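You operate a simulated robot arm through the tools that you are given. There is no shell and no other tool. Be economical: measure what you need, move in short steps, check, and stop when the job is done.

Carry out the task below with a simulated robot arm. There is one attempt and no reset: what you move stays moved.

TASK
Put the sage jar on top of the wooden pad with the green sole.
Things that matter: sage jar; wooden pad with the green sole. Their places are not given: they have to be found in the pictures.

It is judged by the outcome, as a careful person would: the job done as asked, and still so three seconds after it is handed in. It fails if anything else is knocked over, pushed out of place, dropped, spilled or broken.

THE ROBOT
A 6-joint arm with a two-finger parallel gripper, fixed in place. Base frame: the origin is at the foot of the arm, x ahead of it, y to its left, z up; the work surface is at about z = 0.8. Lengths are in m, angles in degrees, forces in N, time in s.
With the tool pointing down near the work surface it reaches from about 0.24 to 0.64 m from the base axis. Its first joint turns from -66.0 to 66.0 degrees. Payload 2.7 kg.
Tool frame: the origin (TCP) lies between the finger pads and is the grasp point; the fingertips stand 0.023 m ahead of it; z points along the fingers, y is the line along which they close. The gripper opens to 0.094 m. The fingers are 0.038 m wide and 0.01 m thick; the gripper's body (0.054 by 0.096 m) begins 0.039 m behind the TCP.
Orientation is told as [roll, pitch, yaw] about the base's x, y, z axes, in that order, counted from this pose: with the fingers straight down and closing along the base's y, the tool's x points along the base's -x, its y along +y and its z along -z.

THE INTERFACE
- The arm moves only by the tool step_arm. Its arguments are lists of equal length, an entry for each row: "translation": the shift along the tool's x, y, z in m, a list of three; "yaw": the turn about the tool's z in degrees. In form: {"translation": [[dx, dy, dz], ...], "yaw": [yaw, ...]}. A call has 1 to 10 rows; each row shifts and turns the commanded pose from where the row before left it, along the tool's axes as they then stand. "hand" is the finger opening in m, from 0 to 0.094, set as the call begins (left out, the last holds). A row lasts 0.2 s, in which the tool goes at most 0.05 m and 8.6 degrees; a call with a longer step from one row to the next is refused whole, and so is a gripper value outside its range. A pose out of reach is approached as far as the arm can. The call stops where the force on the tool passes 40 N (or 10 N more than at its start, if that is more) or the arm is blocked; 0.2 s more then pass. The fingers move at their own pace (about 0.045 m/s each) and stop on an object; they squeeze with about 29 N. The grip force told is the motor's: it shows also when the fingers shut on nothing. Time passes only in rows, and 0.2 s behind the last, so rows that do not move let the fingers close. It gives the time, the measured TCP pose, the force on the tool (base axes), the opening and the grip force at its end, in the units of the frame above (readings bear some noise), and new pictures: "pictures" is both (left out), scene, wrist or none.
- Cameras (640 x 400 px; columns grow to the right, rows downward): "scene" is fixed at [0.0863, -0.4441, 1.4002]; the picture's right is [0.64, -0.76, 0.00], its down [-0.46, -0.39, -0.79] and it looks along [0.61, 0.51, -0.61] (base axes); focal length 313 px, centre (320, 200). "wrist" rides on the gripper at [-0.039, 0, -0.044] in the tool frame; the picture's right is [0.00, -1.00, 0.00], its down [0.97, 0.00, -0.24] and it looks along [0.24, 0.00, 0.97] (tool axes); focal length 218 px, centre (320, 200).
- measure_at(camera, pixels): for up to 12 pixels [column, row] of the newest picture of that camera ("zoom" is the newest enlarged one), the place [x, y, z] in the base frame of the surface seen there, good to about 0.002 m. No time passes.
- inspect(camera, box): a new picture of the part [left, top, right, bottom] of that camera's present view, enlarged. No time passes.
- job_done(): hands the job in; it is judged then, once.

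Work in short steps. Measure before you move; look again where a grasp or a placing could have gone wrong, and mend it. You have 60 turns and 100 pictures in all, the two below and enlarged ones among them. Open the gripper and draw the arm clear of the work before you hand the job in, unless the task says otherwise; then end with one line.

The tools are called after "Emit:" as a command line: name --argument value ..., lists and objects as JSON in quotes. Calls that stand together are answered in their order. step_arm: Moves the arm, as the interface text tells. Its arguments: {"type":"object","properties":{"translation":{"type":"array","items":{"type":"array","items":{"type":"number"}}},"yaw":{"type":"array","items":{"type":"number"}},"hand":{"type":"number"},"pictures":{"type":"string","enum":["both","scene","wrist","none"]}},"required":["translation","yaw"]} The other tools are called the same way: measure_at (camera, pixels) gives the place of the surface under pixels of a picture; inspect (camera, box) takes an enlarged picture of a part of a camera's view; job_done () hands the job in.

At the start:

```text
t: 0.0
position: [0.3689, 0.1101, 1.0413]
orientation: [0.0, 0.0, 0.0]
ft_force: [-0.2, 0.4, -0.3]
finger_gap: 0.0939
grasp_force: 0.1
```

scene: 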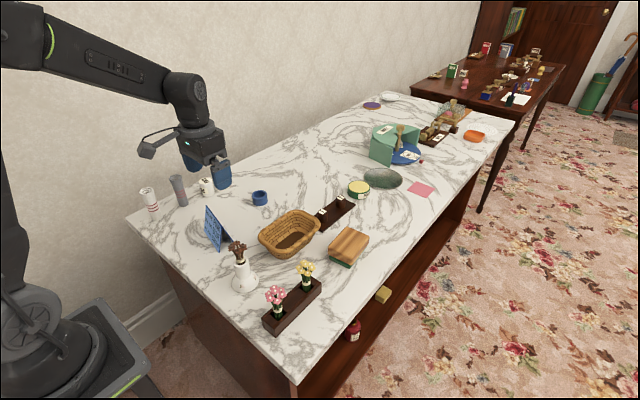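
wrist: 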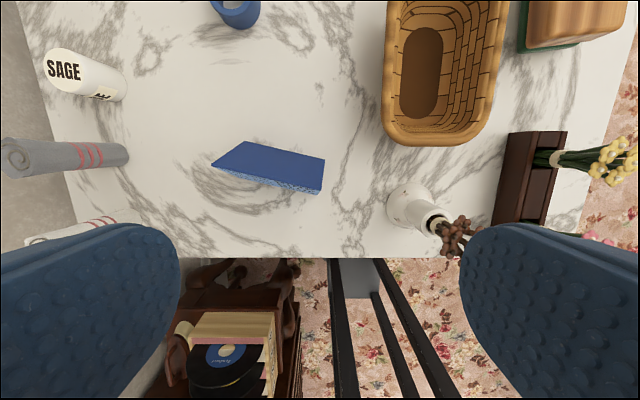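

The wrist picture shows the SAGE jar at about (85,75); the wooden pad with the green sole is at scene (347,245). I look closer at both.

Emit:
inspect --camera "scene" --box '[130, 150, 290, 250]'

Emit:
measure_at --camera "wrist" --pixels '[[65, 70], [105, 80], [120, 85], [150, 70], [95, 150], [100, 220], [240, 10], [560, 15], [600, 30], [300, 160]]'

Emit:
inspect --camera "scene" --box '[290, 200, 402, 270]'

Emit:
measure_at --camera "scene" --pixels '[[346, 229], [369, 237], [352, 260], [329, 247], [348, 243], [203, 180], [207, 188], [210, 180], [180, 190], [150, 197], [260, 198], [178, 177]]'

```text
4.00 times, centred on (210, 200) of scene
```

zoom: 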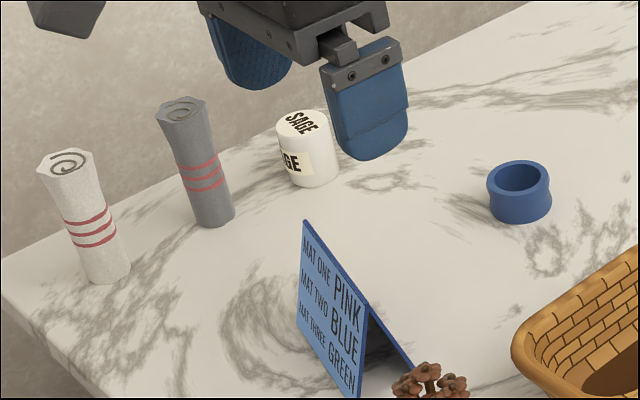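

```text
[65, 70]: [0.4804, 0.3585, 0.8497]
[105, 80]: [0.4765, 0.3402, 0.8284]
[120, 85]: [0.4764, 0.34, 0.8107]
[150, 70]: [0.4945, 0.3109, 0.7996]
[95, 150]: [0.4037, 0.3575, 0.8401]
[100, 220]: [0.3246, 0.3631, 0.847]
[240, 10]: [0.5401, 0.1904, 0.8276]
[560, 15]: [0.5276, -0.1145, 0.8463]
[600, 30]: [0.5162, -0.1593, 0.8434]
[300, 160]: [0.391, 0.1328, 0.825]
```

```text
5.71 times, centred on (346, 235) of scene
```

zoom: 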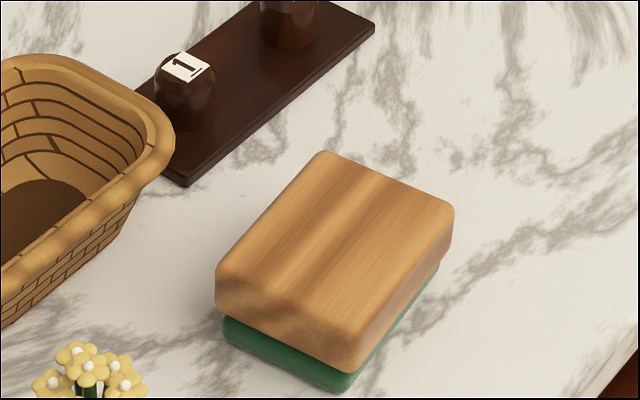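

```text
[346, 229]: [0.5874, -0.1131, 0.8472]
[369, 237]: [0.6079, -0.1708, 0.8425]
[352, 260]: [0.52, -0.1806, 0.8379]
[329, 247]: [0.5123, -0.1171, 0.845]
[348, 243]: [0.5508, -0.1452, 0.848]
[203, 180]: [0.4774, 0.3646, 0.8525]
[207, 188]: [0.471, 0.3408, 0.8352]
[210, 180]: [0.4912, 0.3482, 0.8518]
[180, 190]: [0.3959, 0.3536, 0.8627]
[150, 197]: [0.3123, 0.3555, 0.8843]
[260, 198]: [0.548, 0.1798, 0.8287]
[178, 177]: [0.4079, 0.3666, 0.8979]
```

The jar is upright with its top at z≈0.852, and the grey roll stands at x≈0.40. I measure the jar's rim, the wall behind it and the pad's edges more closely.

Emit:
inspect --camera "scene" --box '[182, 165, 230, 195]'

Emit:
measure_at --camera "wrist" --pixels '[[50, 50], [50, 70], [50, 86], [85, 52], [110, 68], [90, 95], [20, 60], [25, 100], [30, 40], [8, 120]]'

```text
13.33 times, centred on (206, 180) of scene
```

zoom: 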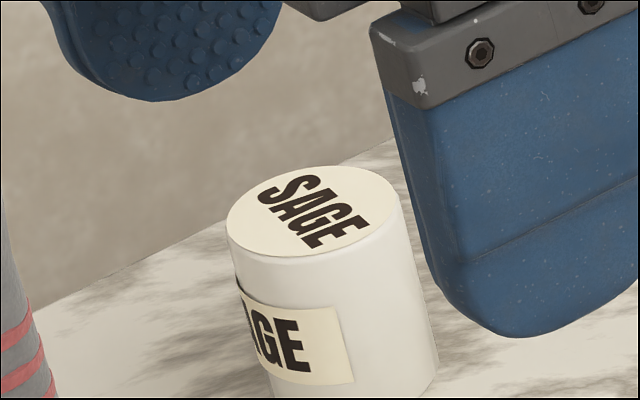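

```text
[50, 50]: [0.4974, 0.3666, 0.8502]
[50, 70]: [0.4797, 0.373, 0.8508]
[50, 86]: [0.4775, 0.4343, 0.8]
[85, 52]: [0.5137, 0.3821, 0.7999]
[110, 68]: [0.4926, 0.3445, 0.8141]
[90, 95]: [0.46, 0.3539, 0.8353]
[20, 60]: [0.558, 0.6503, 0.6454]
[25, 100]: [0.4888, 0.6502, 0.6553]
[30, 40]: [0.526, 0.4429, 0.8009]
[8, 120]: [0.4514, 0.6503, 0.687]
```

Emit:
measure_at --camera "zoom" --pixels '[[314, 212], [230, 222], [398, 198], [290, 174], [335, 246], [260, 245], [340, 168], [375, 235]]'

Emit:
inspect --camera "scene" --box '[322, 220, 378, 255]'

```text
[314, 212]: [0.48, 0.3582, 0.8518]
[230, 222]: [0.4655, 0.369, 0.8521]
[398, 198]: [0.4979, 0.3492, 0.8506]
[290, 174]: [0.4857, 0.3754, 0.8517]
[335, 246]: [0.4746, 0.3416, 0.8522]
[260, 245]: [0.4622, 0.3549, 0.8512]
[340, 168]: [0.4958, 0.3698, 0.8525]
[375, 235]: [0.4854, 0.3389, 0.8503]
```

```text
11.43 times, centred on (350, 238) of scene
```

zoom: 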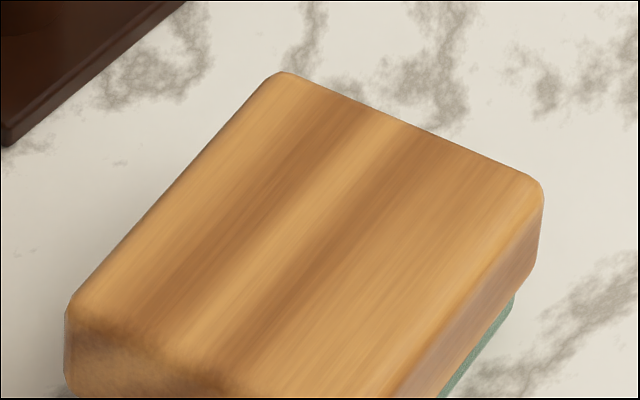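

The jar's centre is about (0.480, 0.358), diameter about 0.04. I measure the pad's top corners and start moving above the jar at the present height (wall is at y≈0.65, no clash).

Emit:
measure_at --camera "zoom" --pixels '[[285, 80], [530, 185], [85, 300], [300, 250], [420, 330], [200, 320], [320, 380], [180, 190], [400, 130]]'

Emit:
step_arm --translation '[[-0.02, 0.04, 0], [-0.02, 0.04, 0], [-0.02, 0.042, 0], [-0.02, 0.042, 0], [-0.02, 0.042, 0], [-0.011, 0.042, 0], [0, 0, 0.04], [0, 0, 0.04]]' --yaw '[0, 0, 0, 0, 0, 0, 0, 0]' --hand 0.094

```text
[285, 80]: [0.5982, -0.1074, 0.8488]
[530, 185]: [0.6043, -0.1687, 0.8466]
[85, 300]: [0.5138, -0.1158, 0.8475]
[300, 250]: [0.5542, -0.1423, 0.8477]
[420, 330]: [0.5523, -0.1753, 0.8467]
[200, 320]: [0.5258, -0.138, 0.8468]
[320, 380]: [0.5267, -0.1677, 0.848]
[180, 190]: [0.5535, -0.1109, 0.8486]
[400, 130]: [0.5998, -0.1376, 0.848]
```

```text
t: 1.8
position: [0.4804, 0.3582, 0.9633]
orientation: [0.1, -0.2, 0.0]
ft_force: [-0.8, 0.4, -0.7]
finger_gap: 0.0942
grasp_force: 0.1
```

scene: 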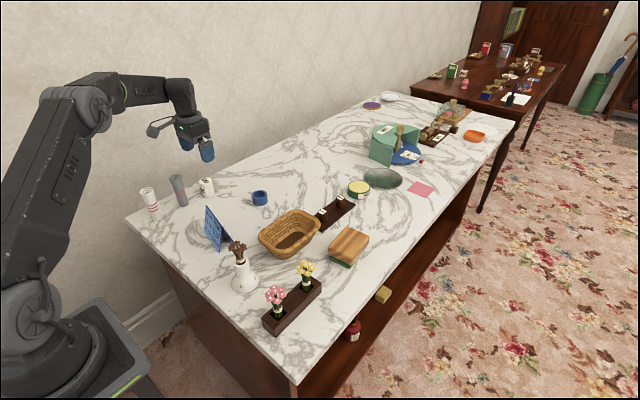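
wrist: 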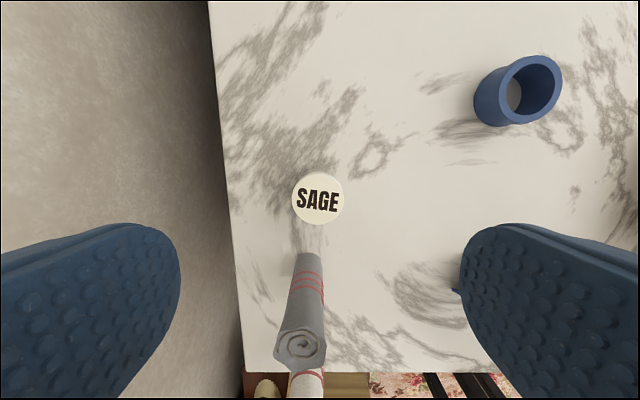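

The jar is centred under the gripper at (318,198). I descend to TCP z≈0.832, which leaves the roll about 0.03 m clear.

Emit:
step_arm --translation '[[0, 0, 0.035], [0, 0, 0.035], [0, 0, 0.03], [0, 0, 0.02], [0, 0, 0.011]]' --yaw '[0, 0, 0, 0, 0]'

```text
t: 3.0
position: [0.4818, 0.3605, 0.8354]
orientation: [0.4, -0.3, 0.1]
ft_force: [-3.0, -1.1, 16.8]
finger_gap: 0.094
grasp_force: 0.0
```

scene: 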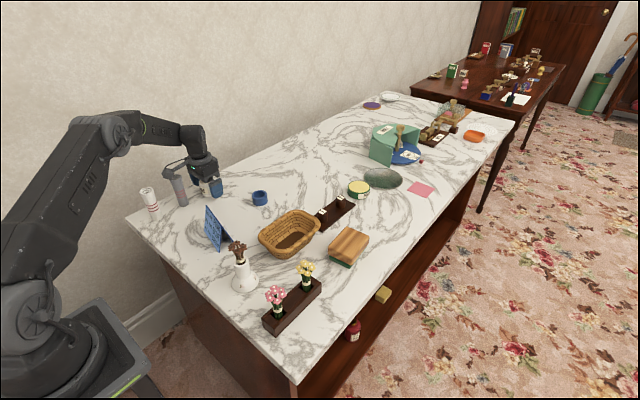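
wrist: 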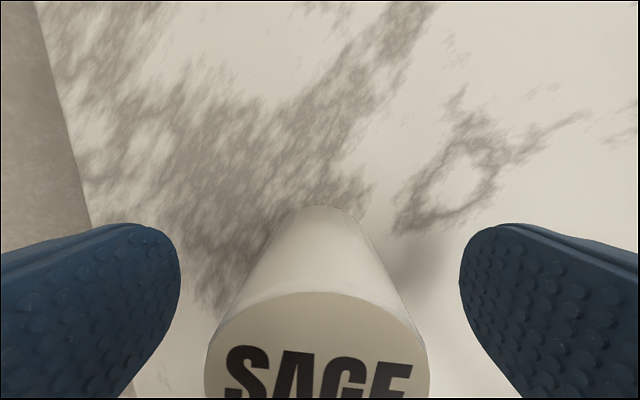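

There is 16.8 N of upward force, so something is touching. I look before doing more.

Emit:
inspect --camera "scene" --box '[130, 120, 258, 200]'

Emit:
measure_at --camera "wrist" --pixels '[[320, 310], [320, 360], [250, 330], [390, 330], [210, 370], [425, 370], [420, 260]]'

```text
5.00 times, centred on (194, 160) of scene
```

zoom: 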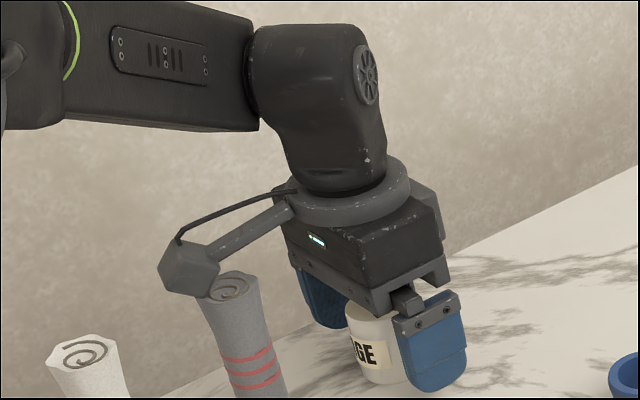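

```text
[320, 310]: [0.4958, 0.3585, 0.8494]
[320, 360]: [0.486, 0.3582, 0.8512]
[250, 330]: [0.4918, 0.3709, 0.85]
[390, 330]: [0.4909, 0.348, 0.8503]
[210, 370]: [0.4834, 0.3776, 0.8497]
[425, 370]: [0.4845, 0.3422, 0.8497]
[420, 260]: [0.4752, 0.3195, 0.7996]
```

The boom on the gripper's near side has come down on top of the grey roll at zoom (225,290). I raise about 1 cm straight up and grip the jar higher instead.

Emit:
step_arm --translation '[[0, 0, -0.006], [0, 0, -0.006], [0, 0, 0]]' --yaw '[0, 0, 0]'

Emit:
inspect --camera "scene" --box '[130, 120, 258, 200]'

```text
t: 3.8
position: [0.4805, 0.3582, 0.843]
orientation: [0.1, -0.1, 0.0]
ft_force: [0.1, 1.4, 0.5]
finger_gap: 0.0939
grasp_force: 0.1
```

scene: 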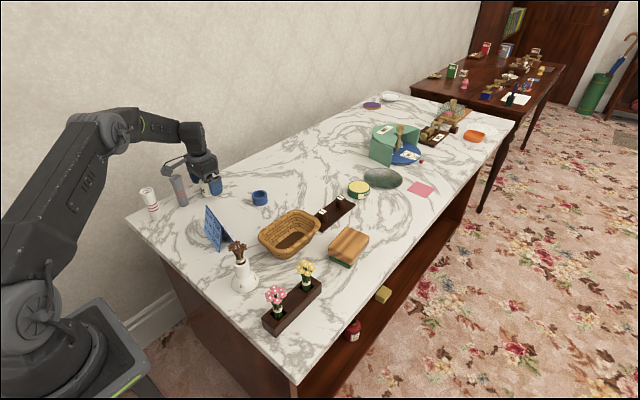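
wrist: 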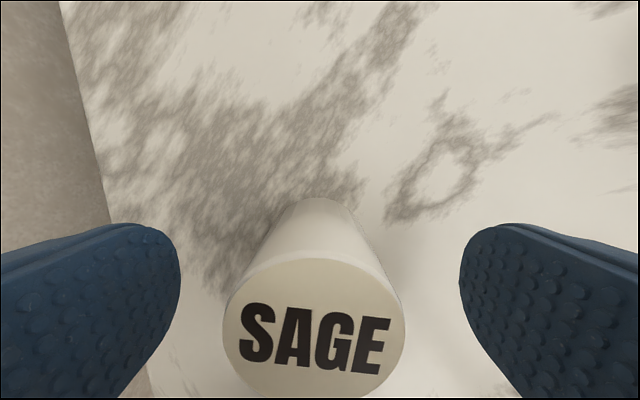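

```text
5.00 times, centred on (194, 160) of scene
```

zoom: 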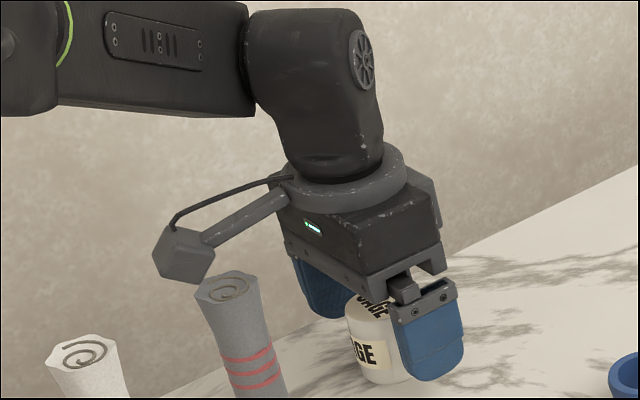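

The force is gone, the roll stands where it was, and the boom is clear of it. I close on the jar here at TCP z≈0.843, with the fingertips at 0.82.

Emit:
step_arm --translation '[[0, 0, 0], [0, 0, 0], [0, 0, 0], [0, 0, 0], [0, 0, 0]]' --yaw '[0, 0, 0, 0, 0]' --hand 0.025 --pictures "wrist"

Emit:
measure_at --camera "scene" --pixels '[[290, 215], [305, 263], [275, 290], [325, 212], [238, 245]]'

```text
t: 5.0
position: [0.4795, 0.3584, 0.8451]
orientation: [0.1, -0.1, 0.0]
ft_force: [-0.8, -0.4, 0.1]
finger_gap: 0.0388
grasp_force: 28.9
```

wrist: 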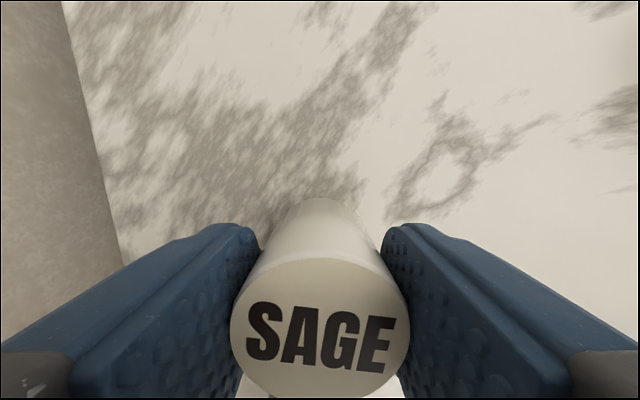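

```text
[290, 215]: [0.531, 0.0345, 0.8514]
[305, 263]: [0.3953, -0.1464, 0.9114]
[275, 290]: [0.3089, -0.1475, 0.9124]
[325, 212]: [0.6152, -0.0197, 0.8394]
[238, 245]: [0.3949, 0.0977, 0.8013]
```

The jar is held (gap 0.039, 29 N). I lift it straight up.

Emit:
step_arm --translation '[[0, 0, -0.015], [0, 0, -0.03], [0, 0, -0.04], [0, 0, -0.04], [0, 0, -0.02]]' --yaw '[0, 0, 0, 0, 0]'

```text
t: 6.2
position: [0.48, 0.3587, 0.9897]
orientation: [0.0, -0.1, 0.0]
ft_force: [-1.1, -0.7, 0.1]
finger_gap: 0.0383
grasp_force: 29.0
```

scene: 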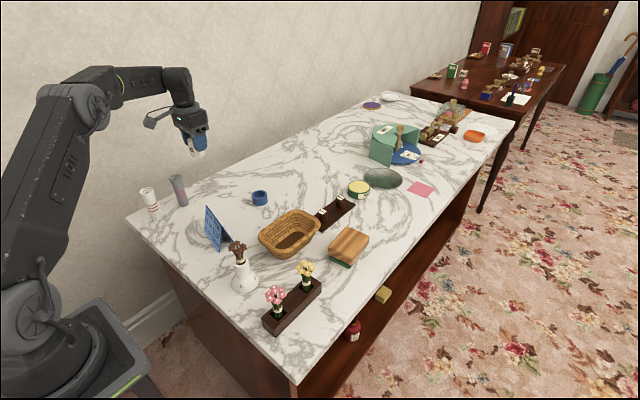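
wrist: 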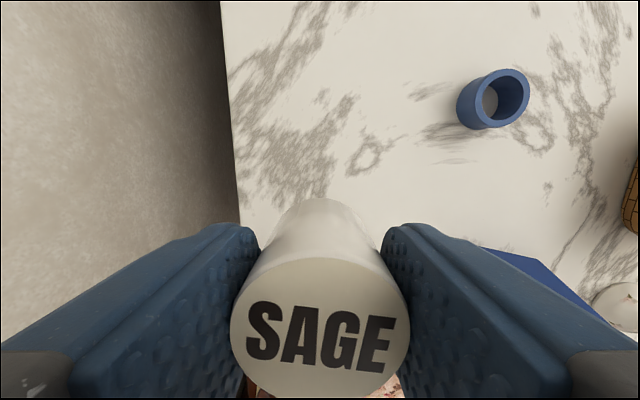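

The jar is lifted and the roll is untouched. Next I carry it across toward the pad centre (0.557, -0.142).

Emit:
step_arm --translation '[[-0.007, -0.03, 0], [-0.007, -0.04, 0], [-0.007, -0.045, 0], [-0.007, -0.045, 0], [-0.007, -0.045, 0], [-0.007, -0.045, 0], [-0.007, -0.045, 0], [-0.007, -0.045, 0], [-0.007, -0.045, 0], [-0.007, -0.045, 0]]' --yaw '[0, 0, 0, 0, 0, 0, 0, 0, 0, 0]' --pictures "none"

Emit:
step_arm --translation '[[-0.007, -0.035, 0], [0, -0.025, 0], [0, -0.01, 0], [0, 0, 0]]' --yaw '[0, 0, 0, 0]'

```text
t: 8.4
position: [0.5498, -0.071, 0.9878]
orientation: [0.2, -0.1, 0.0]
ft_force: [0.3, -1.0, -0.7]
finger_gap: 0.0385
grasp_force: 29.3
```

```text
t: 9.4
position: [0.5575, -0.14, 0.9877]
orientation: [0.1, 0.0, 0.0]
ft_force: [0.5, -0.3, -0.8]
finger_gap: 0.0386
grasp_force: 28.6
```

scene: 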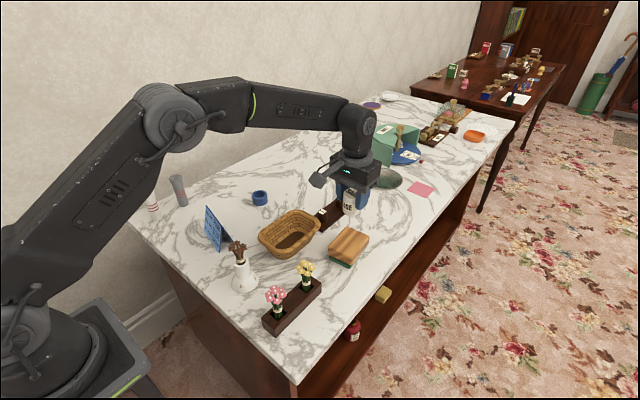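
wrist: 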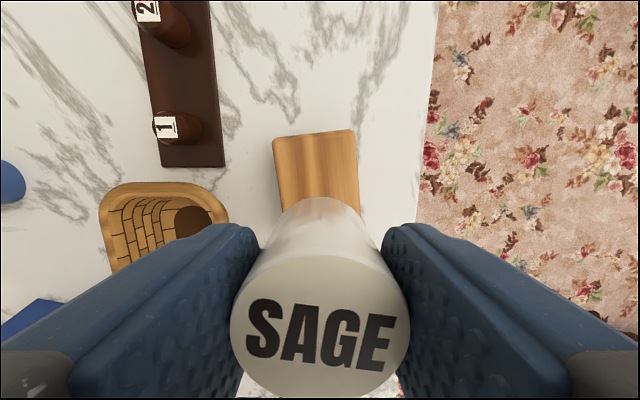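

The jar is over the pad. I descend to just above contact, which I expect at TCP z≈0.892.

Emit:
step_arm --translation '[[0, -0.002, 0.03], [0, 0, 0.03], [0, 0, 0.02], [0, 0, 0.01], [0, 0, 0]]' --yaw '[0, 0, 0, 0, 0]'

Emit:
inspect --camera "scene" --box '[290, 180, 402, 270]'

```text
t: 10.6
position: [0.5572, -0.1439, 0.8984]
orientation: [0.1, -0.1, 0.0]
ft_force: [-0.1, -0.9, -0.8]
finger_gap: 0.0383
grasp_force: 28.6
```

scene: 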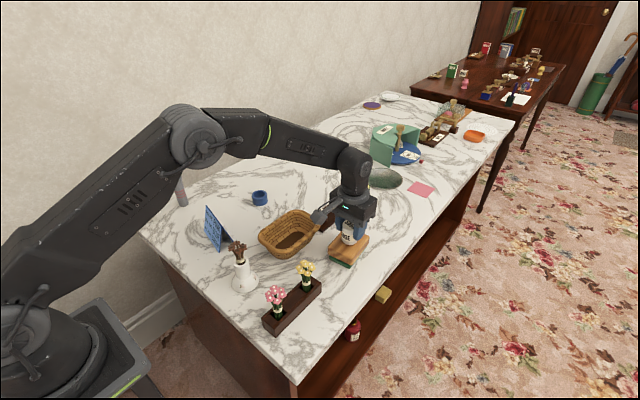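
wrist: 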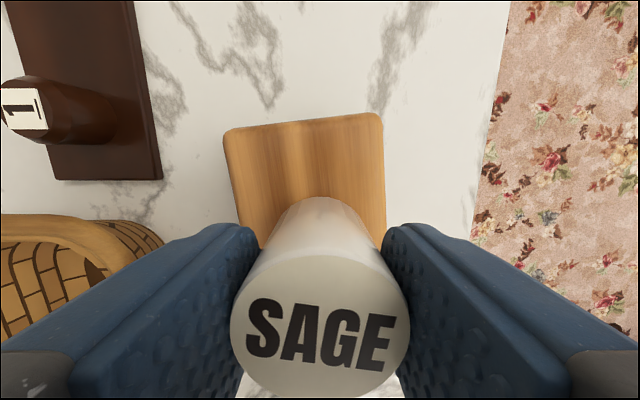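

```text
4.44 times, centred on (346, 225) of scene
```

zoom: 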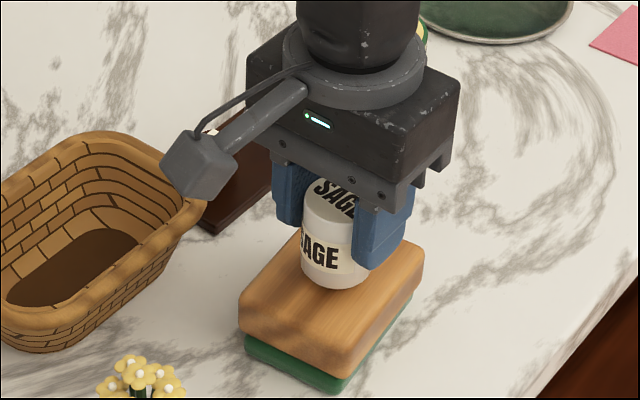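

The jar hovers a few mm above the pad with its footprint inside. I lower it in small steps to find contact.

Emit:
step_arm --translation '[[0, 0, 0.002], [0, 0, 0.002], [0, 0, 0.001], [0, 0, 0]]' --yaw '[0, 0, 0, 0]' --pictures "none"

Emit:
inspect --camera "scene" --box '[322, 215, 378, 250]'

```text
t: 11.6
position: [0.5573, -0.1428, 0.8934]
orientation: [0.1, -0.2, 0.0]
ft_force: [-0.6, 0.1, 0.1]
finger_gap: 0.0386
grasp_force: 28.5
```

```text
11.43 times, centred on (350, 232) of scene
```

zoom: 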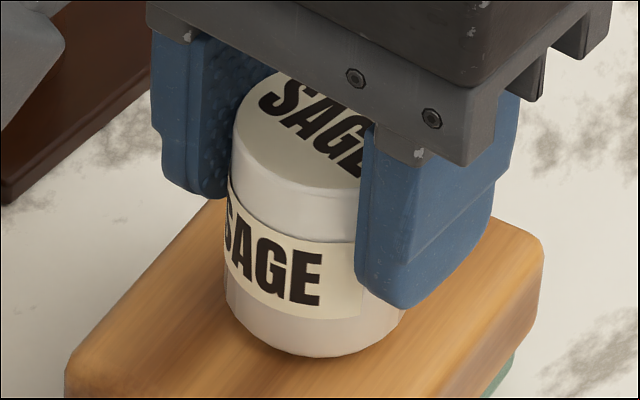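

Emit:
step_arm --translation '[[0, 0, 0.001], [0, 0, 0.001], [0, 0, 0]]' --yaw '[0, 0, 0]' --pictures "none"

```text
t: 12.4
position: [0.5566, -0.1438, 0.8922]
orientation: [0.0, 0.0, 0.0]
ft_force: [-0.6, -0.6, -1.1]
finger_gap: 0.0386
grasp_force: 29.6
```

No contact force yet, so I lower another 1–2 mm and watch the vertical force.

Emit:
step_arm --translation '[[0, 0, 0.001], [0, 0, 0]]' --yaw '[0, 0]' --pictures "none"

Emit:
step_arm --translation '[[0, 0, 0.001], [0, 0, 0]]' --yaw '[0, 0]' --pictures "none"

```text
t: 13.0
position: [0.5576, -0.1436, 0.8912]
orientation: [0.1, 0.0, 0.0]
ft_force: [-0.5, -0.1, -0.6]
finger_gap: 0.0383
grasp_force: 28.7
```

```text
t: 13.6
position: [0.5573, -0.1433, 0.8908]
orientation: [0.1, -0.3, 0.0]
ft_force: [-1.9, -0.3, 4.8]
finger_gap: 0.0383
grasp_force: 29.3
```

Contact: 4.8 N upward at z≈0.891. I open the fingers in place.

Emit:
step_arm --translation '[[0, 0, 0], [0, 0, 0], [0, 0, 0], [0, 0, 0]]' --yaw '[0, 0, 0, 0]' --hand 0.08

Emit:
inspect --camera "scene" --box '[290, 190, 402, 270]'

```text
t: 14.6
position: [0.5578, -0.1426, 0.8905]
orientation: [0.1, -0.2, 0.0]
ft_force: [-0.3, 0.9, 1.0]
finger_gap: 0.0801
grasp_force: 0.1
```

scene: 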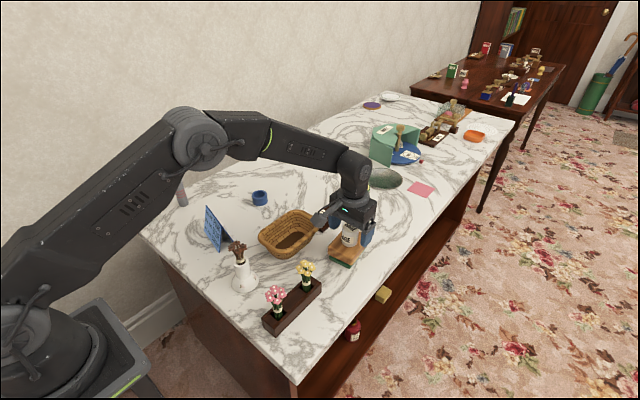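
wrist: 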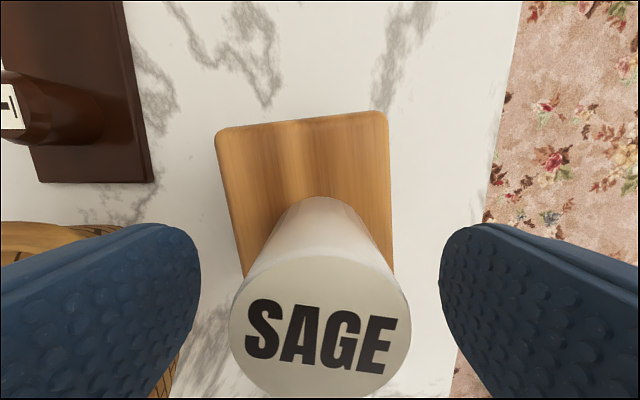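

```text
5.00 times, centred on (346, 230) of scene
```

zoom: 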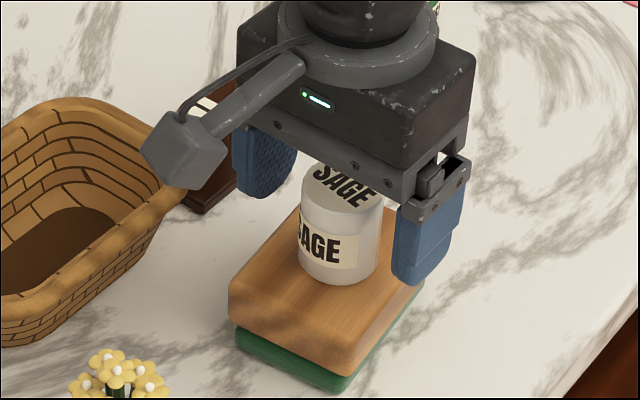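

The jar stands upright on the pad and the fingers are clear on both sides. I withdraw straight up, then move back.

Emit:
step_arm --translation '[[0, 0, -0.02], [0, 0, -0.035], [0, 0, -0.04], [0, 0, -0.04], [0, 0, -0.03], [0.03, 0.04, 0], [0.03, 0.04, 0], [0.03, 0.04, 0], [0, 0, 0]]' --yaw '[0, 0, 0, 0, 0, 0, 0, 0, 0]'

Emit:
inspect --camera "scene" --box '[290, 190, 402, 270]'

```text
t: 16.6
position: [0.4676, -0.0244, 1.0555]
orientation: [0.1, -0.2, 0.0]
ft_force: [-0.6, 0.8, 0.4]
finger_gap: 0.0801
grasp_force: 0.0
```

scene: 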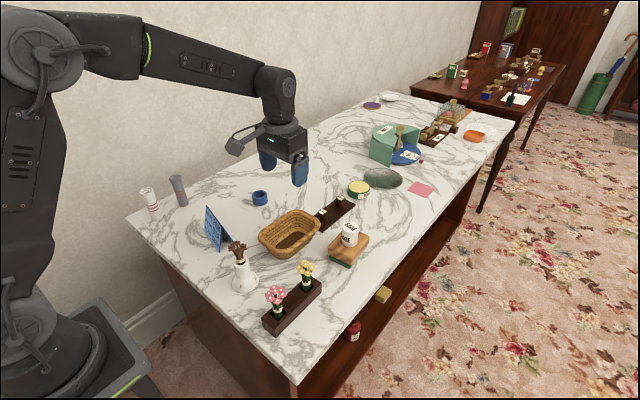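
wrist: 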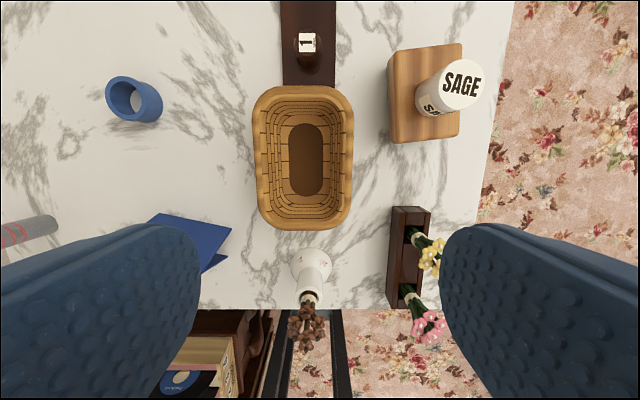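

```text
5.00 times, centred on (346, 230) of scene
```

zoom: 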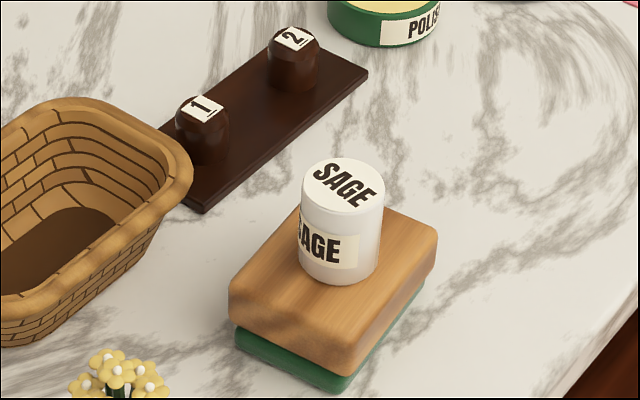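

The jar stands centred on the pad, everything else is in place, and the arm is clear, so I hand in.

Emit:
job_done

```text
The job is handed in.
```

The sage jar is standing upright near the centre of the wooden pad with the green sole; on the first descent the gripper's boom briefly pressed on the grey roll, which stayed standing in place, and nothing else was touched.
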